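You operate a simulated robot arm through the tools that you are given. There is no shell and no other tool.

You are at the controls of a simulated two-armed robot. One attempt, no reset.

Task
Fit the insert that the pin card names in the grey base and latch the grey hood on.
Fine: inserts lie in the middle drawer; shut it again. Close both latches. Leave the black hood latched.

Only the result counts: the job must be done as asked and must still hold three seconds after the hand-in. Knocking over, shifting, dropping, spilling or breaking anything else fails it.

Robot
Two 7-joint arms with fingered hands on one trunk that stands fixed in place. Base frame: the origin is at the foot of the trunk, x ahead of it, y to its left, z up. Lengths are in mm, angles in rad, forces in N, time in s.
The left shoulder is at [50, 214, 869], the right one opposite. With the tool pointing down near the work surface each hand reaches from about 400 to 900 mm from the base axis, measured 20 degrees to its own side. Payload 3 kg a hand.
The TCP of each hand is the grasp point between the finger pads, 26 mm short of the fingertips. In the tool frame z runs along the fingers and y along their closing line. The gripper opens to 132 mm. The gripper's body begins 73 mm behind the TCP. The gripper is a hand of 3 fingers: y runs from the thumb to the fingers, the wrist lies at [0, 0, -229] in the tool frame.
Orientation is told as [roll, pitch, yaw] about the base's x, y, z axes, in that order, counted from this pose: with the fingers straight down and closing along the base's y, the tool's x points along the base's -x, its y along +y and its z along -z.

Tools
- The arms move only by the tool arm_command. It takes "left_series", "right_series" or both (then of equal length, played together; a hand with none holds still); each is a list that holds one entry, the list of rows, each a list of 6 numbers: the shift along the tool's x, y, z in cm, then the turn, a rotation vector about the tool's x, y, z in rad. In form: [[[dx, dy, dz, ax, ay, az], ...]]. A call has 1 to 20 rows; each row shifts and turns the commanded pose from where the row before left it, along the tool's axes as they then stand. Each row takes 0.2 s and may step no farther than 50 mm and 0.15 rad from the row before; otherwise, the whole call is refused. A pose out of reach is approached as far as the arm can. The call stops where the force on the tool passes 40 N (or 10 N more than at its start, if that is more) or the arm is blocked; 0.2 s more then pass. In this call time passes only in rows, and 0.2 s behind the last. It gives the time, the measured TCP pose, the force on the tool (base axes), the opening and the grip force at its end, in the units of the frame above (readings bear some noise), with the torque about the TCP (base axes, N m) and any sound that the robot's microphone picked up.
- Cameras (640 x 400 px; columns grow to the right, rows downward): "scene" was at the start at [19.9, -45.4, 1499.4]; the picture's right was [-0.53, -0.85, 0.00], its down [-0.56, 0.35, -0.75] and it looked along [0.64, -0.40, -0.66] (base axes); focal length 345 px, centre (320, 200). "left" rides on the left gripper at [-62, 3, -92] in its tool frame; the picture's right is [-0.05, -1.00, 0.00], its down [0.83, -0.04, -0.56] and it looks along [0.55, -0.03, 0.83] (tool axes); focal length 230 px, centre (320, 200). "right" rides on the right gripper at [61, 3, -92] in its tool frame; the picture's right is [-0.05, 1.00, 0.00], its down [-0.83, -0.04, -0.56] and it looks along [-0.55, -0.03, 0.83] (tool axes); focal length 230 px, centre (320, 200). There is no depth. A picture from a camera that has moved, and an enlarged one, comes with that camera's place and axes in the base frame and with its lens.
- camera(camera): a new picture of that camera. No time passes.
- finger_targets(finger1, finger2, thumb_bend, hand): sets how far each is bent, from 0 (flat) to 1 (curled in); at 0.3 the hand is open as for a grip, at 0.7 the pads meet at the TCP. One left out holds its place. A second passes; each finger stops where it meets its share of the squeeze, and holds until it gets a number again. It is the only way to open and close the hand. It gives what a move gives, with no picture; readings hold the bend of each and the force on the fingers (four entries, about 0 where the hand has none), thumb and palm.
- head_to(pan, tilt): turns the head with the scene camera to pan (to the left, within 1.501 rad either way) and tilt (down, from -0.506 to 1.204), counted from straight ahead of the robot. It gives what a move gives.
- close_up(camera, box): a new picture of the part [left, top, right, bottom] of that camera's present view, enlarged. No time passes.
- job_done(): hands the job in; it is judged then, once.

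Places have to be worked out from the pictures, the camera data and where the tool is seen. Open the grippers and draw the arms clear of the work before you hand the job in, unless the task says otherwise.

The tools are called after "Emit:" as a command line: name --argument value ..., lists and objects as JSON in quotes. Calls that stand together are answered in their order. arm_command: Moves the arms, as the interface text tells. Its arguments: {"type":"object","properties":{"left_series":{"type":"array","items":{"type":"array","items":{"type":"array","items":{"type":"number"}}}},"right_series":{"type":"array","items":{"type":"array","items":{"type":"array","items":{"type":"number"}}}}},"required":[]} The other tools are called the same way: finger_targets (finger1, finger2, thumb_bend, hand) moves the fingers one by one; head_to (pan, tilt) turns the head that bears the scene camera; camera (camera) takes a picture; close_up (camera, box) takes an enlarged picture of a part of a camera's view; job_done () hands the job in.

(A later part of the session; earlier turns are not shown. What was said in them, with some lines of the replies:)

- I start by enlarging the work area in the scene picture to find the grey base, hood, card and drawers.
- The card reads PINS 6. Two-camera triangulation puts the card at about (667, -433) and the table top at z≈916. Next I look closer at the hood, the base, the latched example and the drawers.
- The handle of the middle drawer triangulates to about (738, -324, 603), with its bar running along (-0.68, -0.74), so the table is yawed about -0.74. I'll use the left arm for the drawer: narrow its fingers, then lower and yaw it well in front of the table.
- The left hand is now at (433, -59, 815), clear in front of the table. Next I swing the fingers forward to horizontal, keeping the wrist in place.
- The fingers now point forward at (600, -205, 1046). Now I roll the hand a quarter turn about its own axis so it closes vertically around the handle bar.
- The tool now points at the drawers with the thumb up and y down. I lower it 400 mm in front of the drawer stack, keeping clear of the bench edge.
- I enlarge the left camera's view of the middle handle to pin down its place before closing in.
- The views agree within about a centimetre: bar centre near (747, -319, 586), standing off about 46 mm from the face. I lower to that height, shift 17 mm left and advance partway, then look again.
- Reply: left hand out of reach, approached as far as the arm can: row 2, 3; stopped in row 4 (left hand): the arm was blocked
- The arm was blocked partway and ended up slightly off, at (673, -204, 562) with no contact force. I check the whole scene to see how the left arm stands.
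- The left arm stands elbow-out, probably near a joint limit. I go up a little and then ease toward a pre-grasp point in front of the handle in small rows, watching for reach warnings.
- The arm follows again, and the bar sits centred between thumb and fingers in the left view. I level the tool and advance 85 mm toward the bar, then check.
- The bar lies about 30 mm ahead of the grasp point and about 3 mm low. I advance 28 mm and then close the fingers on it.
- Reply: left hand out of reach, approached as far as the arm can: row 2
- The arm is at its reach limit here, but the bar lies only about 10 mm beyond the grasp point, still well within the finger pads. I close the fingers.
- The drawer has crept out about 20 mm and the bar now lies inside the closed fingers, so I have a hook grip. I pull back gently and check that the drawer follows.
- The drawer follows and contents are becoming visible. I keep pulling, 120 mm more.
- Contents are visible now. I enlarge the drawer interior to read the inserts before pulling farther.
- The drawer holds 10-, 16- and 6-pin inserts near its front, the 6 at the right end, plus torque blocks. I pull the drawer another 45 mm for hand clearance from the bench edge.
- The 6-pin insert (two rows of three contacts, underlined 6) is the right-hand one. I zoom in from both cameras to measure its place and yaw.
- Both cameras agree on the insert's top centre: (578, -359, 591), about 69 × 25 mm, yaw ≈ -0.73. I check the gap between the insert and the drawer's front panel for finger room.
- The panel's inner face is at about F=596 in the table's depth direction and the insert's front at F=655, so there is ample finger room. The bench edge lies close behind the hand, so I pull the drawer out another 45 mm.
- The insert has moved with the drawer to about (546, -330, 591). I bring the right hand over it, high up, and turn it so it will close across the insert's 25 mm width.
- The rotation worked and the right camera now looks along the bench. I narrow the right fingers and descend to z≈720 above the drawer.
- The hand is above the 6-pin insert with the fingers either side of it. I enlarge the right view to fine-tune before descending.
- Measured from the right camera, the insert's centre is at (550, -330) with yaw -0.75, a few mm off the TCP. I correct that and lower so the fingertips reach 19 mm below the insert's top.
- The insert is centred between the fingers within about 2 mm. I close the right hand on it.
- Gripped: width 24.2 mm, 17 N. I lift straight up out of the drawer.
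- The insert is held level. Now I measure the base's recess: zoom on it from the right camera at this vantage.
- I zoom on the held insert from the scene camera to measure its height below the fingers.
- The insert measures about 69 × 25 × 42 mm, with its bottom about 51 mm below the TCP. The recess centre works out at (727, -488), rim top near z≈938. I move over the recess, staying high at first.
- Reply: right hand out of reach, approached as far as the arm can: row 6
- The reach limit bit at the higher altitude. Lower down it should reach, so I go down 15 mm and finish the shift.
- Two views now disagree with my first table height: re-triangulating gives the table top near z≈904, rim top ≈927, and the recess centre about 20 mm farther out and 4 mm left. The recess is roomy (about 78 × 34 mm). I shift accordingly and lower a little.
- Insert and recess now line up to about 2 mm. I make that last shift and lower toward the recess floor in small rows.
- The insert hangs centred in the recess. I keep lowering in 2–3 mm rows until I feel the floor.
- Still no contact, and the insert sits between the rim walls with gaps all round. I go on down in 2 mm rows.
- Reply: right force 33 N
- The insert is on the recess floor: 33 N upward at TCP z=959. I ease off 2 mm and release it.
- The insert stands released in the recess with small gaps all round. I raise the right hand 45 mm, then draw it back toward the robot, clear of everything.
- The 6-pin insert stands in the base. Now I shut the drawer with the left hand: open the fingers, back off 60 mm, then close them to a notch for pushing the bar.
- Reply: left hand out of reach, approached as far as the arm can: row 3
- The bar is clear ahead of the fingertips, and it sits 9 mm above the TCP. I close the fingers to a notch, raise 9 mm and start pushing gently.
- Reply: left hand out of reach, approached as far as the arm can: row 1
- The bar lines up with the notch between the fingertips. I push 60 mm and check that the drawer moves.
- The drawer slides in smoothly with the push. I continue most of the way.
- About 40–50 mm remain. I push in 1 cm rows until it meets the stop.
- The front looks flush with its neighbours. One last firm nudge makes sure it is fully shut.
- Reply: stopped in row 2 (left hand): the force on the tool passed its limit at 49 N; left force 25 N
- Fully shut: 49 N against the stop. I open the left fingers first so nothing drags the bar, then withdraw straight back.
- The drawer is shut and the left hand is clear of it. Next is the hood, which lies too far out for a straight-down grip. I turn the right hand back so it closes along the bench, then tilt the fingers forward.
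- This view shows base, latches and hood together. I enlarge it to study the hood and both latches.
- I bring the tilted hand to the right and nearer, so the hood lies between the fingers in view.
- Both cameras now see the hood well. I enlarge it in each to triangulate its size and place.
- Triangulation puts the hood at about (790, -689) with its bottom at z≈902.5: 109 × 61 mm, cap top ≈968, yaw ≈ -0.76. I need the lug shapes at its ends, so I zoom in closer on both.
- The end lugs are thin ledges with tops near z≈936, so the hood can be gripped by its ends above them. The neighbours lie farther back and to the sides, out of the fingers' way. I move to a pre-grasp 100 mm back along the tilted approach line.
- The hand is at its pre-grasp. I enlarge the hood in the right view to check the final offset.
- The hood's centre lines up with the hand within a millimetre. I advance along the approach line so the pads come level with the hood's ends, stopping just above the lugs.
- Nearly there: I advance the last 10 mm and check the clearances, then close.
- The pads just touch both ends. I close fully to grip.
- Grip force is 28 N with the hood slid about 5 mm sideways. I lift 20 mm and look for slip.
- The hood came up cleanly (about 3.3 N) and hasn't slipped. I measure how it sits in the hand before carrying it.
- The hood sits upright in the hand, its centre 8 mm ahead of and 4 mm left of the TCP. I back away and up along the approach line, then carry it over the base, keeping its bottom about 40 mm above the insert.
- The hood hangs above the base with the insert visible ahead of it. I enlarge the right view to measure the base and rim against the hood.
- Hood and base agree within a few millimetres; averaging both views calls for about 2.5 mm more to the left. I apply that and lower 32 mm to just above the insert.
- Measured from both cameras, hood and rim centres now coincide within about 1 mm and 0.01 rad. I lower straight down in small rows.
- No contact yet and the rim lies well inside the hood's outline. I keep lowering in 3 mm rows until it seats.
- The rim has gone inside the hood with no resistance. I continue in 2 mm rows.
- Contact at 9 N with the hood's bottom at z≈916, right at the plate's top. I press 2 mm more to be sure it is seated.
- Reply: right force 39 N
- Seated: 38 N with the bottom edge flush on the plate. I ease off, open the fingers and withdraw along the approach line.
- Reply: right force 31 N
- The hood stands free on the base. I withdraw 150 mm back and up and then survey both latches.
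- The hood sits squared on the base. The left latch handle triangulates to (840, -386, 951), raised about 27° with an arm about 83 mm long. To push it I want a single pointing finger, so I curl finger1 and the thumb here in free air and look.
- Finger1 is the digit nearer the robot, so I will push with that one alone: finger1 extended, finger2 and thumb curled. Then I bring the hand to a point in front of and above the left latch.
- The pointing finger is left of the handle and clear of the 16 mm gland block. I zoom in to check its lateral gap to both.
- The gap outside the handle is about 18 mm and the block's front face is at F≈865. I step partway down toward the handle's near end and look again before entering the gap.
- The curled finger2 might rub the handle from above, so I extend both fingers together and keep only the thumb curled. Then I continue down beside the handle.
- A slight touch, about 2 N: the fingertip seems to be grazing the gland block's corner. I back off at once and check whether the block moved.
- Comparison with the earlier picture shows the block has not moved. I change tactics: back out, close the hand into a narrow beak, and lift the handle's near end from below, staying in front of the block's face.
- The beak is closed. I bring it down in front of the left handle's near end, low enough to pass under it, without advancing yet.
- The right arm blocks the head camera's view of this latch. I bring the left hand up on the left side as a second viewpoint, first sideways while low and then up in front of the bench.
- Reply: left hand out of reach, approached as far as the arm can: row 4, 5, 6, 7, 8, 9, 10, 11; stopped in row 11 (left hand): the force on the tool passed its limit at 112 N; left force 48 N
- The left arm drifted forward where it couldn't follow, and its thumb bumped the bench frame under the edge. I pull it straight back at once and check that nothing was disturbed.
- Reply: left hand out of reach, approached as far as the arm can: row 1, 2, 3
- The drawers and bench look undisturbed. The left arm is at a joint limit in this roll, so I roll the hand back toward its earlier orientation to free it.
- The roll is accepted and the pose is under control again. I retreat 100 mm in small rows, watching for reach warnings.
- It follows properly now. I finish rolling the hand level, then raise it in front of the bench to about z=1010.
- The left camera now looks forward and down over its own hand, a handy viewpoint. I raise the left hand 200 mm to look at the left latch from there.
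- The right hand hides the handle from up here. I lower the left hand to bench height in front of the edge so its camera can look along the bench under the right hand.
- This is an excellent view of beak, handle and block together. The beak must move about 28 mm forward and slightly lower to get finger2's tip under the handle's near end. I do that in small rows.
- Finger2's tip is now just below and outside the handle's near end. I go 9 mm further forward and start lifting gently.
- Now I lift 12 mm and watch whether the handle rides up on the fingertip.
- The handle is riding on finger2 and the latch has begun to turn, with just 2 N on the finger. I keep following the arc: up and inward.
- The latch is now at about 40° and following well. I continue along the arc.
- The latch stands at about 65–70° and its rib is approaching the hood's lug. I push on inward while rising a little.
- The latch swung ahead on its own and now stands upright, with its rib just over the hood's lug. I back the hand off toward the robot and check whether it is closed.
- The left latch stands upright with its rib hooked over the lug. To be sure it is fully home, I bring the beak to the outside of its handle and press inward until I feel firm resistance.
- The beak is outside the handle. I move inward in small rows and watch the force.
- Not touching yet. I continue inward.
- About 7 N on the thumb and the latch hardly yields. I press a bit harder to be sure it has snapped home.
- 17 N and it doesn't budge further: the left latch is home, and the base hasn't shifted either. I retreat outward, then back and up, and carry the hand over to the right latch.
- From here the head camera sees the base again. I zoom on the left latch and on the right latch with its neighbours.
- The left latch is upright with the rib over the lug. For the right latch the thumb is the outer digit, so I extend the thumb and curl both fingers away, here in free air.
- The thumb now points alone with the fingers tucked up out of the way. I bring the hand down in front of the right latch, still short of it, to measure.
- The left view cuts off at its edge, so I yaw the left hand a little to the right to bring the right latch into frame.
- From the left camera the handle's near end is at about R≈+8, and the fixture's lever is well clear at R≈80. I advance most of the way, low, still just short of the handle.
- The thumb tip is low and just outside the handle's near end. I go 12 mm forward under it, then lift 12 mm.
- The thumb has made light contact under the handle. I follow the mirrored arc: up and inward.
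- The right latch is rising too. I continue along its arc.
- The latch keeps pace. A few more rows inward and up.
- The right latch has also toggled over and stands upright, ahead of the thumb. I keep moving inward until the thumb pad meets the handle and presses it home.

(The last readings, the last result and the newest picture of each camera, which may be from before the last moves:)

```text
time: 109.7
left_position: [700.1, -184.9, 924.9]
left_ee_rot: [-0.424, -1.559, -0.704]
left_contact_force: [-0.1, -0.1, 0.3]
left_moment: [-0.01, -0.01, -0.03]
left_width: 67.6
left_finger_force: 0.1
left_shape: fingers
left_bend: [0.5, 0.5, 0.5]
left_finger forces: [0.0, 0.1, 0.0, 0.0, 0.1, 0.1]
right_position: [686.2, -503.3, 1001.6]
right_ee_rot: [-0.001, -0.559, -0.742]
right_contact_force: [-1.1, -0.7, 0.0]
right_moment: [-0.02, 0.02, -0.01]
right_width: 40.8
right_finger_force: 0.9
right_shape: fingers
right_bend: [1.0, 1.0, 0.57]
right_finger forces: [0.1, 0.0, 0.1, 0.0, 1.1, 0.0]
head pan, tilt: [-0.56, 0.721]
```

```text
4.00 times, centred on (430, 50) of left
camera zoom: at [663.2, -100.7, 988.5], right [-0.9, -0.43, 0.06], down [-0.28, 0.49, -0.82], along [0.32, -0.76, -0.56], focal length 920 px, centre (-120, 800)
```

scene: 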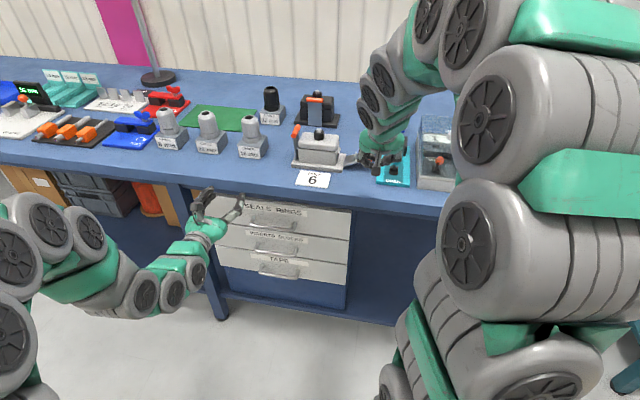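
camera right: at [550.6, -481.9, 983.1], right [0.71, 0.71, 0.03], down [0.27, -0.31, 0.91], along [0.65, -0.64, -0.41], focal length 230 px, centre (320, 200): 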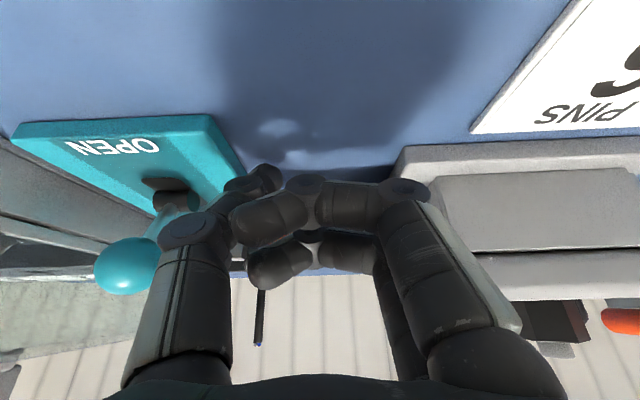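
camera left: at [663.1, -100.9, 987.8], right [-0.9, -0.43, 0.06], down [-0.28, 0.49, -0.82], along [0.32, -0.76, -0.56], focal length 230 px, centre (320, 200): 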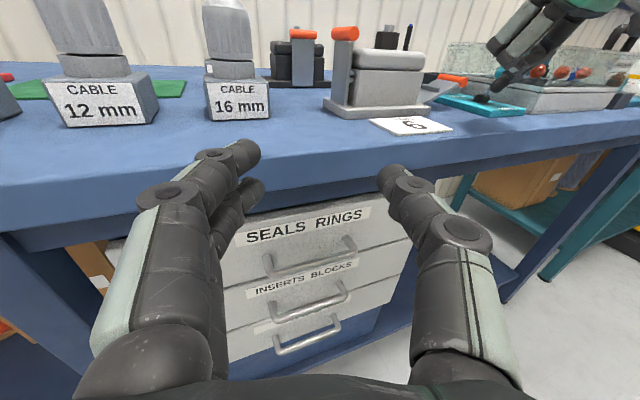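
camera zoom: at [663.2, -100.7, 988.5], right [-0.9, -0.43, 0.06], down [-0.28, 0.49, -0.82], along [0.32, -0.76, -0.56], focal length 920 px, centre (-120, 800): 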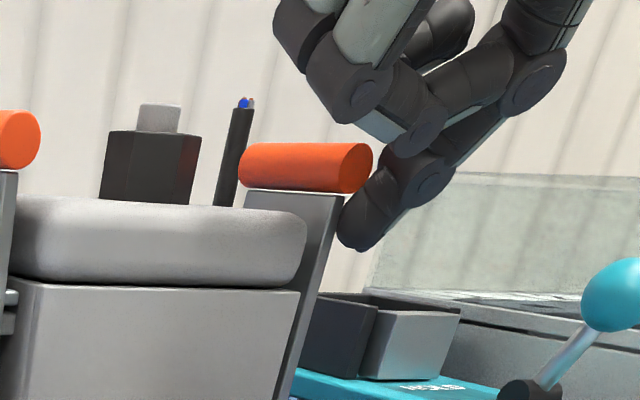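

Touching now at about 1 N. I press further inward in 3 mm rows.

Emit:
arm_command --right_series '[[[0, 0.3, 0, 0, 0, 0], [0, 0.3, 0, 0, 0, 0], [0, 0.3, 0, 0, 0, 0], [0, 0.2, 0, 0, 0, 0]]]'

Emit:
close_up --camera "left" --box '[350, 0, 510, 100]'

```text
time: 110.7
left_position: [699.0, -185.0, 924.2]
left_ee_rot: [-0.416, -1.56, -0.712]
left_contact_force: [-0.1, 0.1, 0.1]
left_moment: [-0.03, 0.04, 0.0]
left_width: 67.6
left_finger_force: 0.0
left_shape: fingers
left_bend: [0.5, 0.5, 0.5]
left_finger forces: [0.0, 0.1, 0.0, 0.0, 0.1, 0.0]
right_position: [691.4, -495.8, 1002.2]
right_ee_rot: [0.001, -0.56, -0.742]
right_contact_force: [-4.8, -4.5, 2.3]
right_moment: [-0.16, 0.12, -0.16]
right_width: 43.2
right_finger_force: 3.0
right_shape: fingers
right_bend: [1.0, 1.0, 0.54]
right_finger forces: [0.0, 0.0, 0.0, 0.0, 5.9, 0.0]
head pan, tilt: [-0.56, 0.721]
```

```text
4.00 times, centred on (430, 50) of left
camera zoom: at [663.1, -100.8, 988.5], right [-0.9, -0.43, 0.06], down [-0.28, 0.49, -0.82], along [0.32, -0.76, -0.56], focal length 920 px, centre (-120, 800)
```

zoom: 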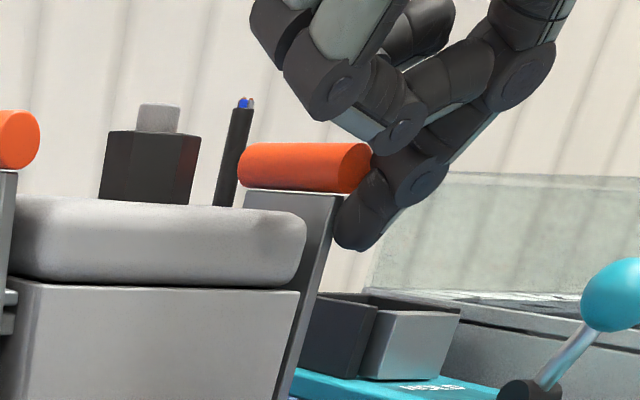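

6.6 N and the handle scarcely moves. I press a bit more to match the other side.

Emit:
arm_command --right_series '[[[0, 0.3, 0, 0, 0, 0], [0, 0.3, 0, 0, 0, 0], [0, 0.3, 0, 0, 0, 0]]]'

Emit:
close_up --camera "left" --box '[350, 0, 510, 100]'

```text
time: 111.5
left_position: [699.8, -184.0, 925.8]
left_ee_rot: [-0.41, -1.558, -0.719]
left_contact_force: [-0.7, -0.7, 0.3]
left_moment: [0.01, -0.02, 0.01]
left_width: 67.5
left_finger_force: 0.1
left_shape: fingers
left_bend: [0.5, 0.5, 0.5]
left_finger forces: [0.0, 0.2, 0.0, 0.0, 0.0, 0.1]
right_position: [697.5, -490.0, 1002.7]
right_ee_rot: [0.0, -0.56, -0.741]
right_contact_force: [-15.8, -3.1, 5.1]
right_moment: [-0.31, 0.39, -0.63]
right_width: 45.5
right_finger_force: 7.7
right_shape: fingers
right_bend: [1.0, 1.0, 0.53]
right_finger forces: [0.0, 0.0, 0.1, 0.1, 15.9, 0.0]
head pan, tilt: [-0.56, 0.721]
```

```text
4.00 times, centred on (430, 50) of left
camera zoom: at [662.9, -100.8, 988.6], right [-0.9, -0.43, 0.06], down [-0.28, 0.49, -0.82], along [0.32, -0.76, -0.56], focal length 920 px, centre (-120, 800)
```

zoom: 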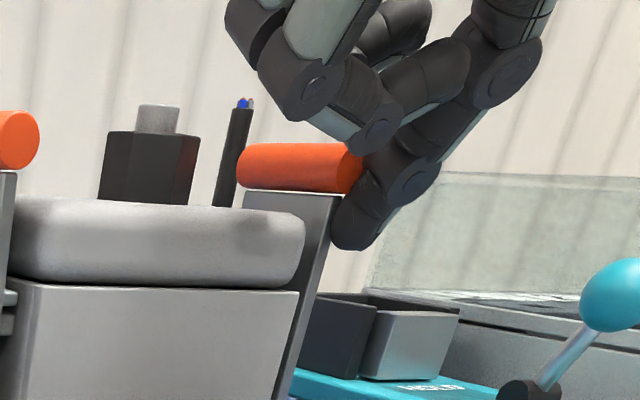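

13 N inward against a firm stop: the right latch is home as well. I release outward, then retreat back and up, and inspect.

Emit:
arm_command --right_series '[[[0, -0.8, 0, 0, 0, 0], [0.2, -1.5, -0.3, 0, 0, 0], [2.0, -0.5, -1.5, 0, 0, 0], [3, 0, -3, 0, 0, 0], [3, 0, -3, 0, 0, 0], [3, 0, -3, 0, 0, 0]]]'

Emit:
camera --camera "scene"

Emit:
close_up --camera "left" --box '[300, 0, 492, 120]'

Emit:
camera --camera "right"

```text
time: 112.9
left_position: [698.9, -184.3, 925.8]
left_ee_rot: [-0.426, -1.559, -0.7]
left_contact_force: [-0.9, -0.1, -0.1]
left_moment: [0.01, 0.0, -0.02]
left_width: 67.6
left_finger_force: 0.0
left_shape: fingers
left_bend: [0.5, 0.5, 0.5]
left_finger forces: [0.1, 0.0, 0.1, 0.0, 0.0, 0.1]
right_position: [568.9, -408.3, 1031.3]
right_ee_rot: [0.001, -0.56, -0.742]
right_contact_force: [0.3, -0.4, -0.2]
right_moment: [-0.01, 0.0, -0.04]
right_width: 40.8
right_finger_force: 0.1
right_shape: fingers
right_bend: [1.0, 1.0, 0.57]
right_finger forces: [0.0, 0.0, 0.0, 0.0, 0.0, 0.0]
head pan, tilt: [-0.56, 0.721]
```

```text
taken
```

scene: 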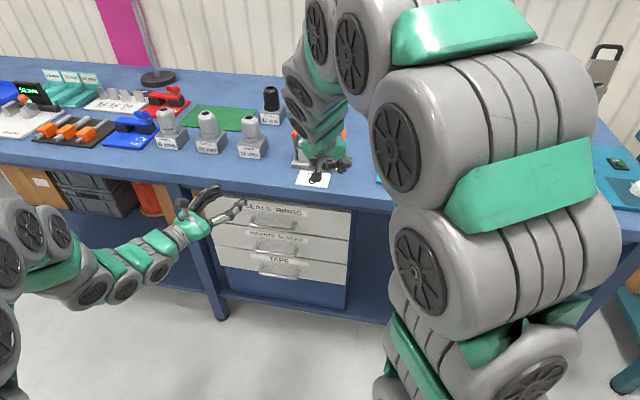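

```text
3.33 times, centred on (396, 60) of left
camera zoom: at [663.1, -100.6, 988.5], right [-0.9, -0.43, 0.06], down [-0.28, 0.49, -0.82], along [0.32, -0.76, -0.56], focal length 767 px, centre (67, 667)
```

zoom: 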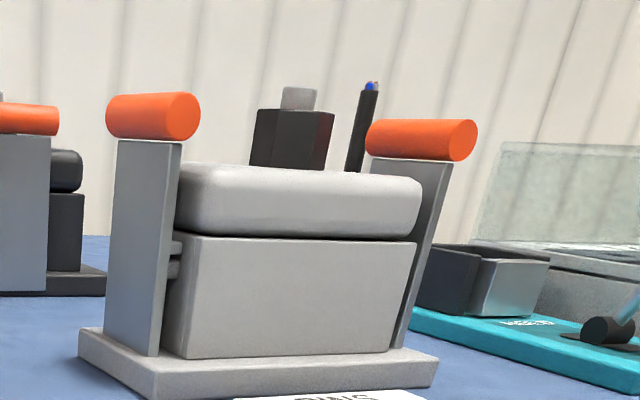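

```text
taken
camera right: at [495.8, -338.4, 1076.9], right [0.71, 0.71, 0.03], down [0.27, -0.31, 0.91], along [0.65, -0.64, -0.41], focal length 230 px, centre (320, 200)
```

right: 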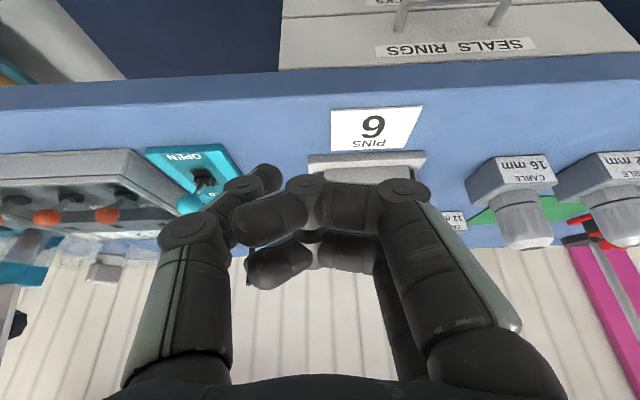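

Both latches stand upright with the hood held. I open the right hand and draw that arm back and up so the head camera can inspect the result.

Emit:
finger_targets --hand "right" --finger1 0.3 --finger2 0.3 --thumb_bend 0.3

Emit:
arm_command --right_series '[[[0, -2, -4, 0, 0.1, 0], [0, -2, -4, 0, 0.1, 0], [0, -2, -4, 0, 0.12, 0], [0, -2, -4, 0, 0.12, 0], [0, -3, -3, 0, 0.12, 0], [2, -3, 0, 0, 0, 0], [2, -3, 0, 0, 0, 0], [2, -3, 0, 0, 0, 0]]]'

Emit:
camera --camera "scene"

Emit:
camera --camera "right"

```text
time: 113.9
left_position: [699.4, -185.1, 925.4]
left_ee_rot: [-0.424, -1.561, -0.704]
left_contact_force: [-0.5, -0.7, 0.1]
left_moment: [-0.02, -0.04, -0.01]
left_width: 67.8
left_finger_force: 0.1
left_shape: fingers
left_bend: [0.5, 0.5, 0.5]
left_finger forces: [0.0, 0.0, 0.0, 0.0, 0.1, 0.0]
right_position: [568.6, -409.2, 1030.7]
right_ee_rot: [0.0, -0.558, -0.742]
right_contact_force: [-0.1, 0.0, -0.4]
right_moment: [0.02, 0.06, 0.01]
right_width: 133.9
right_finger_force: 0.0
right_shape: fingers
right_bend: [0.3, 0.3, 0.3]
right_finger forces: [0.0, 0.1, 0.0, 0.0, 0.0, 0.0]
head pan, tilt: [-0.56, 0.721]
```

```text
time: 115.7
left_position: [699.5, -184.0, 925.4]
left_ee_rot: [-0.425, -1.558, -0.704]
left_contact_force: [-0.4, -0.1, 0.0]
left_moment: [0.01, -0.01, 0.02]
left_width: 67.6
left_finger_force: 0.1
left_shape: fingers
left_bend: [0.5, 0.5, 0.5]
left_finger forces: [0.1, 0.1, 0.0, 0.0, 0.0, 0.1]
right_position: [337.2, -468.8, 1208.8]
right_ee_rot: [0.0, 0.002, -0.741]
right_contact_force: [0.2, -0.6, -0.2]
right_moment: [0.01, -0.04, 0.0]
right_width: 134.4
right_finger_force: 0.1
right_shape: fingers
right_bend: [0.3, 0.3, 0.3]
right_finger forces: [0.0, 0.0, 0.0, 0.0, 0.0, 0.0]
head pan, tilt: [-0.56, 0.721]
```

```text
taken
```

scene: 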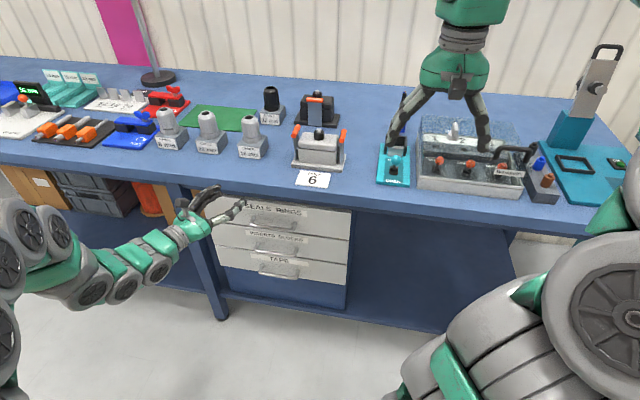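

```text
taken
camera right: at [294.1, -425.6, 1301.6], right [0.71, 0.7, 0.0], down [0.58, -0.59, 0.55], along [0.39, -0.39, -0.83], focal length 230 px, centre (320, 200)
```

right: 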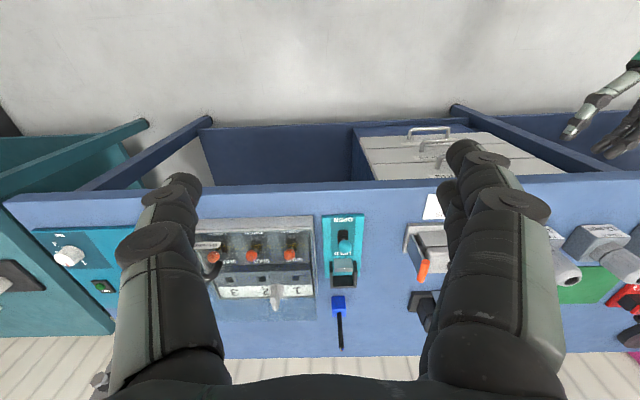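

Clear view now. I zoom closely on both latches, the black hood, and the bench items for comparison with the start.

Emit:
close_up --camera "scene" --box '[280, 115, 360, 175]'

Emit:
close_up --camera "scene" --box '[286, 118, 318, 172]'

Emit:
close_up --camera "scene" --box '[322, 118, 354, 172]'

Emit:
close_up --camera "scene" --box '[180, 70, 420, 220]'

Emit:
close_up --camera "scene" --box '[280, 80, 360, 130]'

```text
6.67 times, centred on (320, 145) of scene
camera zoom: at [19.8, -45.8, 1499.7], right [-0.53, -0.85, 0.0], down [-0.56, 0.35, -0.75], along [0.64, -0.4, -0.66], focal length 2301 px, centre (320, 567)
```

zoom: 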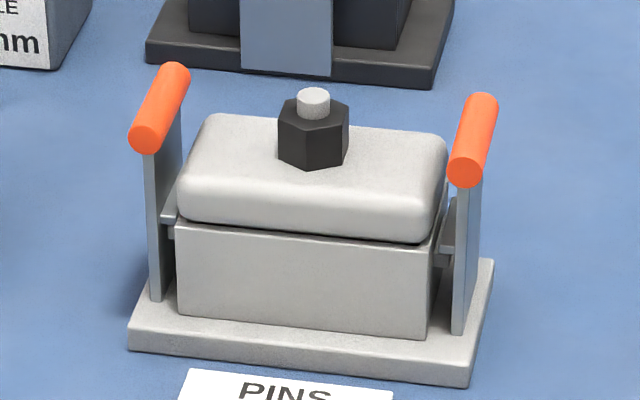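

```text
7.41 times, centred on (302, 145) of scene
camera zoom: at [19.8, -45.8, 1499.7], right [-0.53, -0.85, 0.0], down [-0.56, 0.35, -0.75], along [0.64, -0.4, -0.66], focal length 2556 px, centre (453, 607)
```

zoom: 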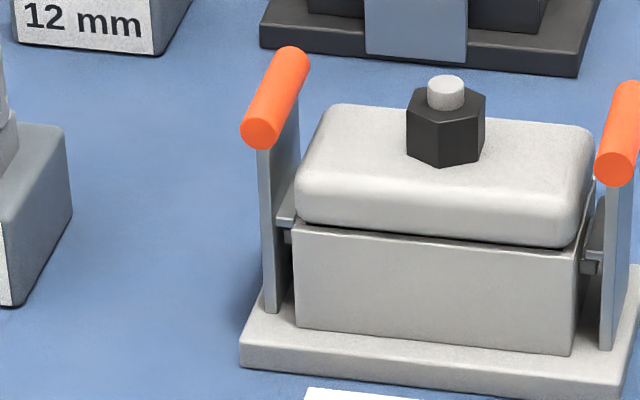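

```text
7.41 times, centred on (338, 145) of scene
camera zoom: at [19.8, -45.8, 1499.7], right [-0.53, -0.85, 0.0], down [-0.56, 0.35, -0.75], along [0.64, -0.4, -0.66], focal length 2556 px, centre (187, 607)
```

zoom: 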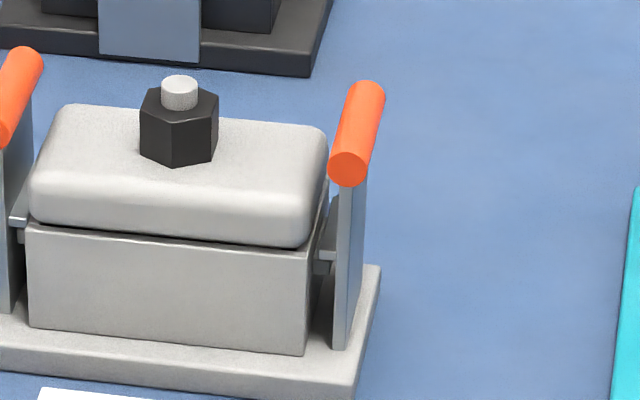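

```text
2.67 times, centred on (300, 145) of scene
camera zoom: at [19.8, -45.8, 1499.7], right [-0.53, -0.85, 0.0], down [-0.56, 0.35, -0.75], along [0.64, -0.4, -0.66], focal length 920 px, centre (373, 347)
```

zoom: 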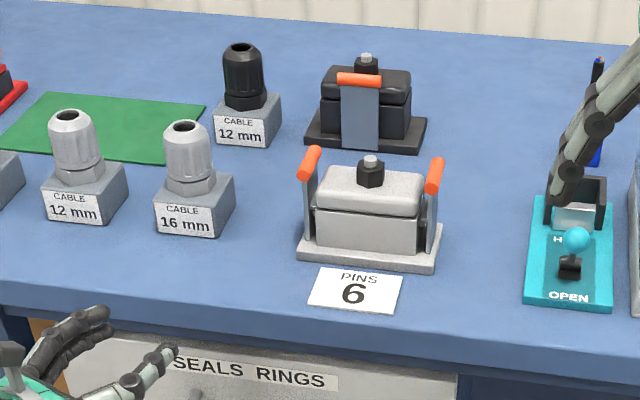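

```text
8.00 times, centred on (320, 105) of scene
camera zoom: at [19.8, -45.8, 1499.7], right [-0.53, -0.85, 0.0], down [-0.56, 0.35, -0.75], along [0.64, -0.4, -0.66], focal length 2761 px, centre (320, 960)
```

zoom: 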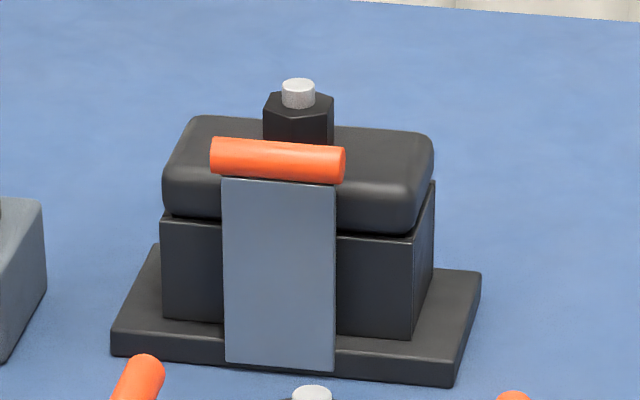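

Both ribs appear to sit over the lugs. I zoom in tightly on each catch to confirm they overlap.

Emit:
close_up --camera "scene" --box '[331, 135, 347, 163]'

Emit:
close_up --camera "scene" --box '[294, 132, 310, 160]'

Emit:
close_up --camera "left" --box '[330, 30, 450, 130]'

Emit:
close_up --camera "right" --box '[390, 190, 470, 320]'

```text
14.29 times, centred on (339, 149) of scene
camera zoom: at [19.8, -45.8, 1499.7], right [-0.53, -0.85, 0.0], down [-0.56, 0.35, -0.75], along [0.64, -0.4, -0.66], focal length 4930 px, centre (49, 929)
```

zoom: 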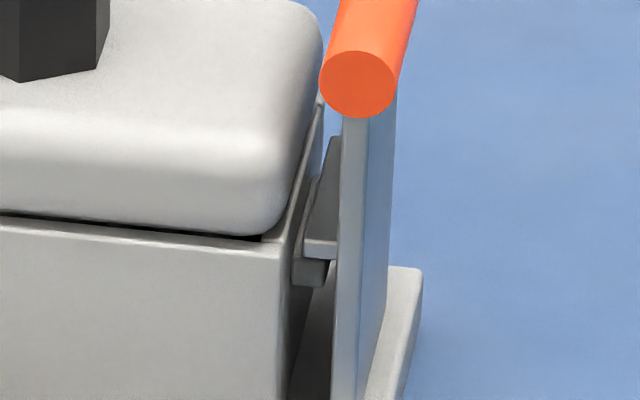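

```text
14.29 times, centred on (302, 146) of scene
camera zoom: at [19.8, -45.8, 1499.7], right [-0.53, -0.85, 0.0], down [-0.56, 0.35, -0.75], along [0.64, -0.4, -0.66], focal length 4930 px, centre (577, 971)
```

zoom: 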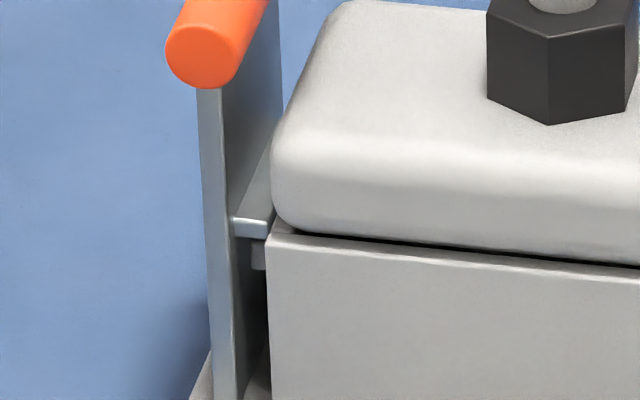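

```text
4.00 times, centred on (390, 80) of left
camera zoom: at [663.2, -100.5, 988.5], right [-0.9, -0.43, 0.06], down [-0.28, 0.49, -0.82], along [0.33, -0.76, -0.56], focal length 920 px, centre (40, 680)
```

zoom: 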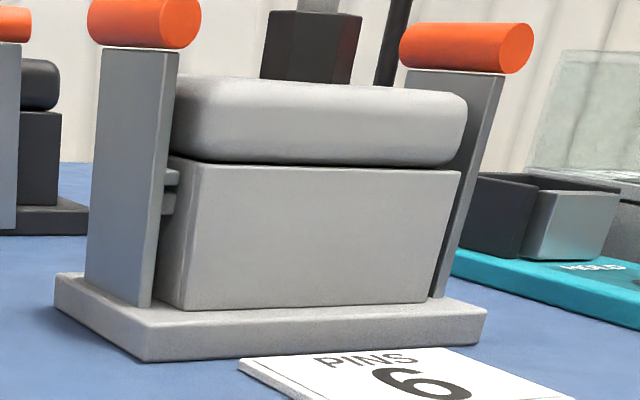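

```text
3.08 times, centred on (430, 255) of right
camera zoom: at [294.1, -425.6, 1301.6], right [0.71, 0.7, 0.0], down [0.58, -0.59, 0.55], along [0.39, -0.39, -0.83], focal length 708 px, centre (-18, 31)
```

zoom: 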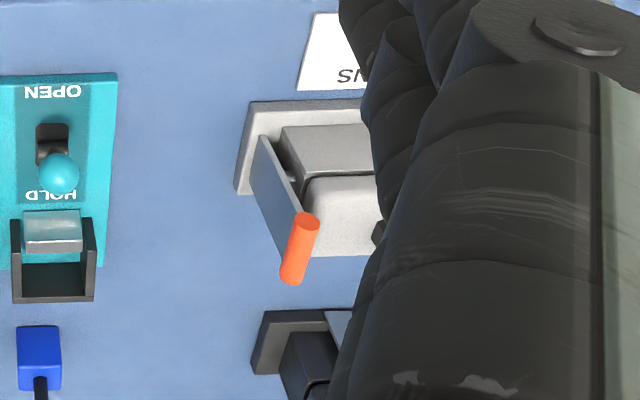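

Both ribs lie squarely over the lugs. I retake the same crop as before the graze to check the 16 mm block against its earlier position, and look over the rest of the bench.

Emit:
close_up --camera "scene" --box '[250, 90, 394, 190]'

Emit:
close_up --camera "scene" --box '[0, 60, 240, 210]'

Emit:
close_up --camera "scene" --box '[190, 170, 366, 280]'

Emit:
close_up --camera "scene" --box '[236, 110, 300, 160]'

```text
4.00 times, centred on (322, 140) of scene
camera zoom: at [19.8, -45.8, 1499.7], right [-0.53, -0.85, 0.0], down [-0.56, 0.35, -0.75], along [0.64, -0.4, -0.66], focal length 1380 px, centre (312, 440)
```

zoom: 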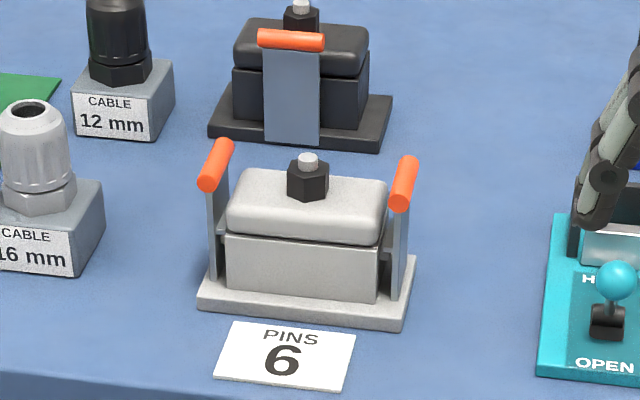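

```text
2.67 times, centred on (120, 135) of scene
camera zoom: at [19.8, -45.8, 1499.7], right [-0.53, -0.85, 0.0], down [-0.56, 0.35, -0.75], along [0.64, -0.4, -0.66], focal length 920 px, centre (853, 373)
```

zoom: 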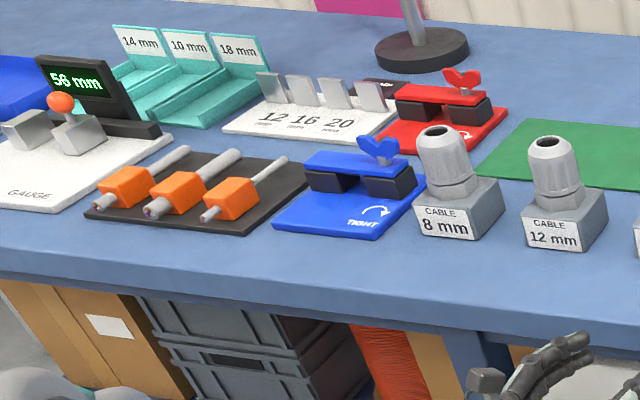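

```text
3.64 times, centred on (278, 225) of scene
camera zoom: at [19.8, -45.8, 1499.7], right [-0.53, -0.85, 0.0], down [-0.56, 0.35, -0.75], along [0.64, -0.4, -0.66], focal length 1255 px, centre (473, 109)
```

zoom: 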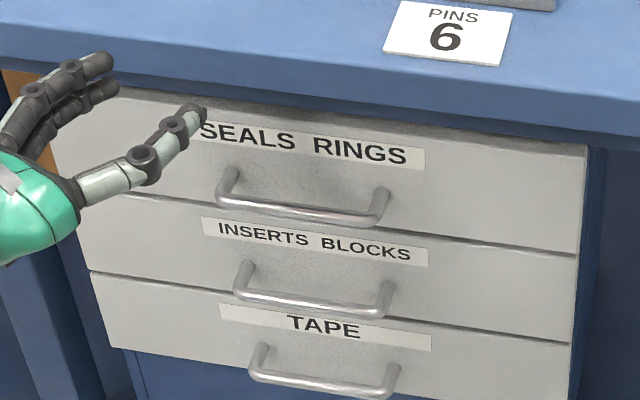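

```text
8.00 times, centred on (268, 135) of scene
camera zoom: at [19.8, -45.8, 1499.7], right [-0.53, -0.85, 0.0], down [-0.56, 0.35, -0.75], along [0.64, -0.4, -0.66], focal length 2761 px, centre (736, 720)
```

zoom: 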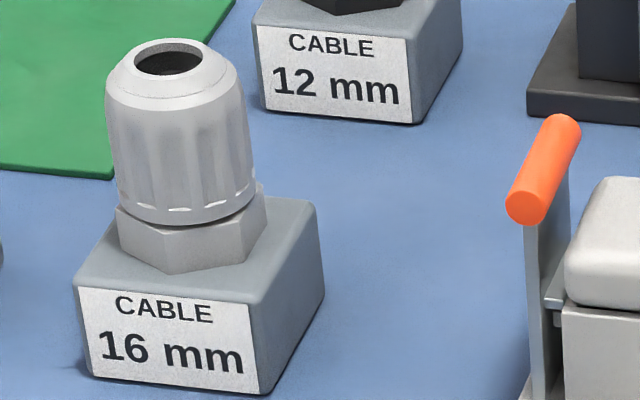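

Everything matches the earlier pictures: the block, the other items and the drawers are all where they were, with the middle drawer flush. I draw the left arm back from the bench and open its hand.

Emit:
arm_command --left_series '[[[0, 0, -3, 0, 0, 0], [0, 0, -3, 0, 0, 0], [0, 0, -3, 0, 0, 0], [0, 0, -3, 0, 0, 0]]]'

Emit:
finger_targets --hand "left" --finger1 0.3 --finger2 0.3 --thumb_bend 0.3

Emit:
camera --camera "scene"

Emit:
close_up --camera "scene" --box '[280, 115, 360, 175]'

```text
time: 116.7
left_position: [649.7, -76.1, 927.1]
left_ee_rot: [-0.321, -1.559, -0.808]
left_contact_force: [0.9, -0.3, -0.9]
left_moment: [0.02, 0.03, -0.02]
left_width: 67.8
left_finger_force: 0.1
left_shape: fingers
left_bend: [0.5, 0.5, 0.5]
left_finger forces: [0.0, 0.0, 0.0, 0.1, 0.0, 0.0]
right_position: [337.4, -469.7, 1208.7]
right_ee_rot: [0.0, 0.003, -0.742]
right_contact_force: [-0.5, 0.2, 0.4]
right_moment: [-0.04, -0.03, -0.02]
right_width: 134.3
right_finger_force: 0.0
right_shape: fingers
right_bend: [0.3, 0.3, 0.3]
right_finger forces: [0.0, 0.0, 0.1, 0.0, 0.1, 0.1]
head pan, tilt: [-0.56, 0.721]
```

```text
time: 117.7
left_position: [649.3, -76.0, 927.8]
left_ee_rot: [-0.42, -1.559, -0.71]
left_contact_force: [0.8, -0.1, -1.0]
left_moment: [0.03, -0.03, -0.01]
left_width: 134.1
left_finger_force: 0.1
left_shape: fingers
left_bend: [0.3, 0.3, 0.3]
left_finger forces: [0.0, 0.0, 0.1, 0.0, 0.1, 0.0]
right_position: [337.6, -469.4, 1207.9]
right_ee_rot: [-0.001, 0.002, -0.742]
right_contact_force: [-0.3, 0.1, -0.3]
right_moment: [0.02, 0.0, 0.02]
right_width: 134.4
right_finger_force: 0.0
right_shape: fingers
right_bend: [0.3, 0.3, 0.3]
right_finger forces: [0.1, 0.0, 0.1, 0.0, 0.0, 0.0]
head pan, tilt: [-0.56, 0.721]
```

```text
taken
```

scene: 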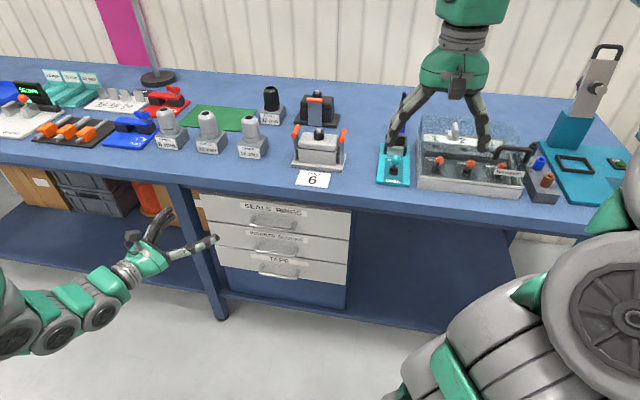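

```text
6.67 times, centred on (320, 145) of scene
camera zoom: at [19.8, -45.8, 1499.7], right [-0.53, -0.85, 0.0], down [-0.56, 0.35, -0.75], along [0.64, -0.4, -0.66], focal length 2301 px, centre (320, 567)
```

zoom: 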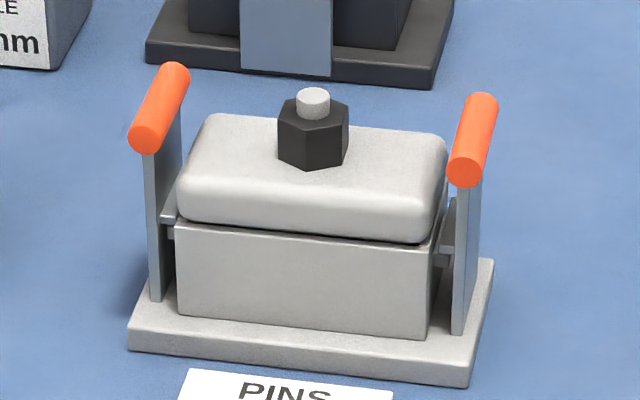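

Final picture: the hood is seated, both latches are up and symmetric with ribs over lugs, and the black hood is still latched. The middle drawer is shut, and both hands are open and clear. I hand the job in.

Emit:
job_done

```text
The job is handed in.
```

I fitted the 6-pin insert in the grey base, seated the grey hood over it and closed both latches. The job is handed in, but I don't know the verdict.

- **Insert:** the card reads PINS 6. I took that insert from the middle drawer and set it in the base's recess. The recess is a few millimetres larger than the insert all round, so it sits loosely under the hood.
- **Hood and latches:** both latches stand upright with their catches over the hood's lugs. I pressed each one inward, with about 17 N on the left and 13 N on the right, and neither moved further. The microphone picked up no click.
- **Drawer and black hood:** I pushed the middle drawer shut against its stop, and its front is flush with the others. The black hood still looks latched.

I made two unplanned contacts along the way:

- **16 mm cable block:** a finger grazed the corner of this block at about 2 N. It shows no shift between before and after pictures.
- **Bench frame:** the left hand bumped the frame under the bench edge hard enough to stop the arm (112 N). The drawers and bench looked the same afterwards.

Both hands were open and clear of the work at hand-in.
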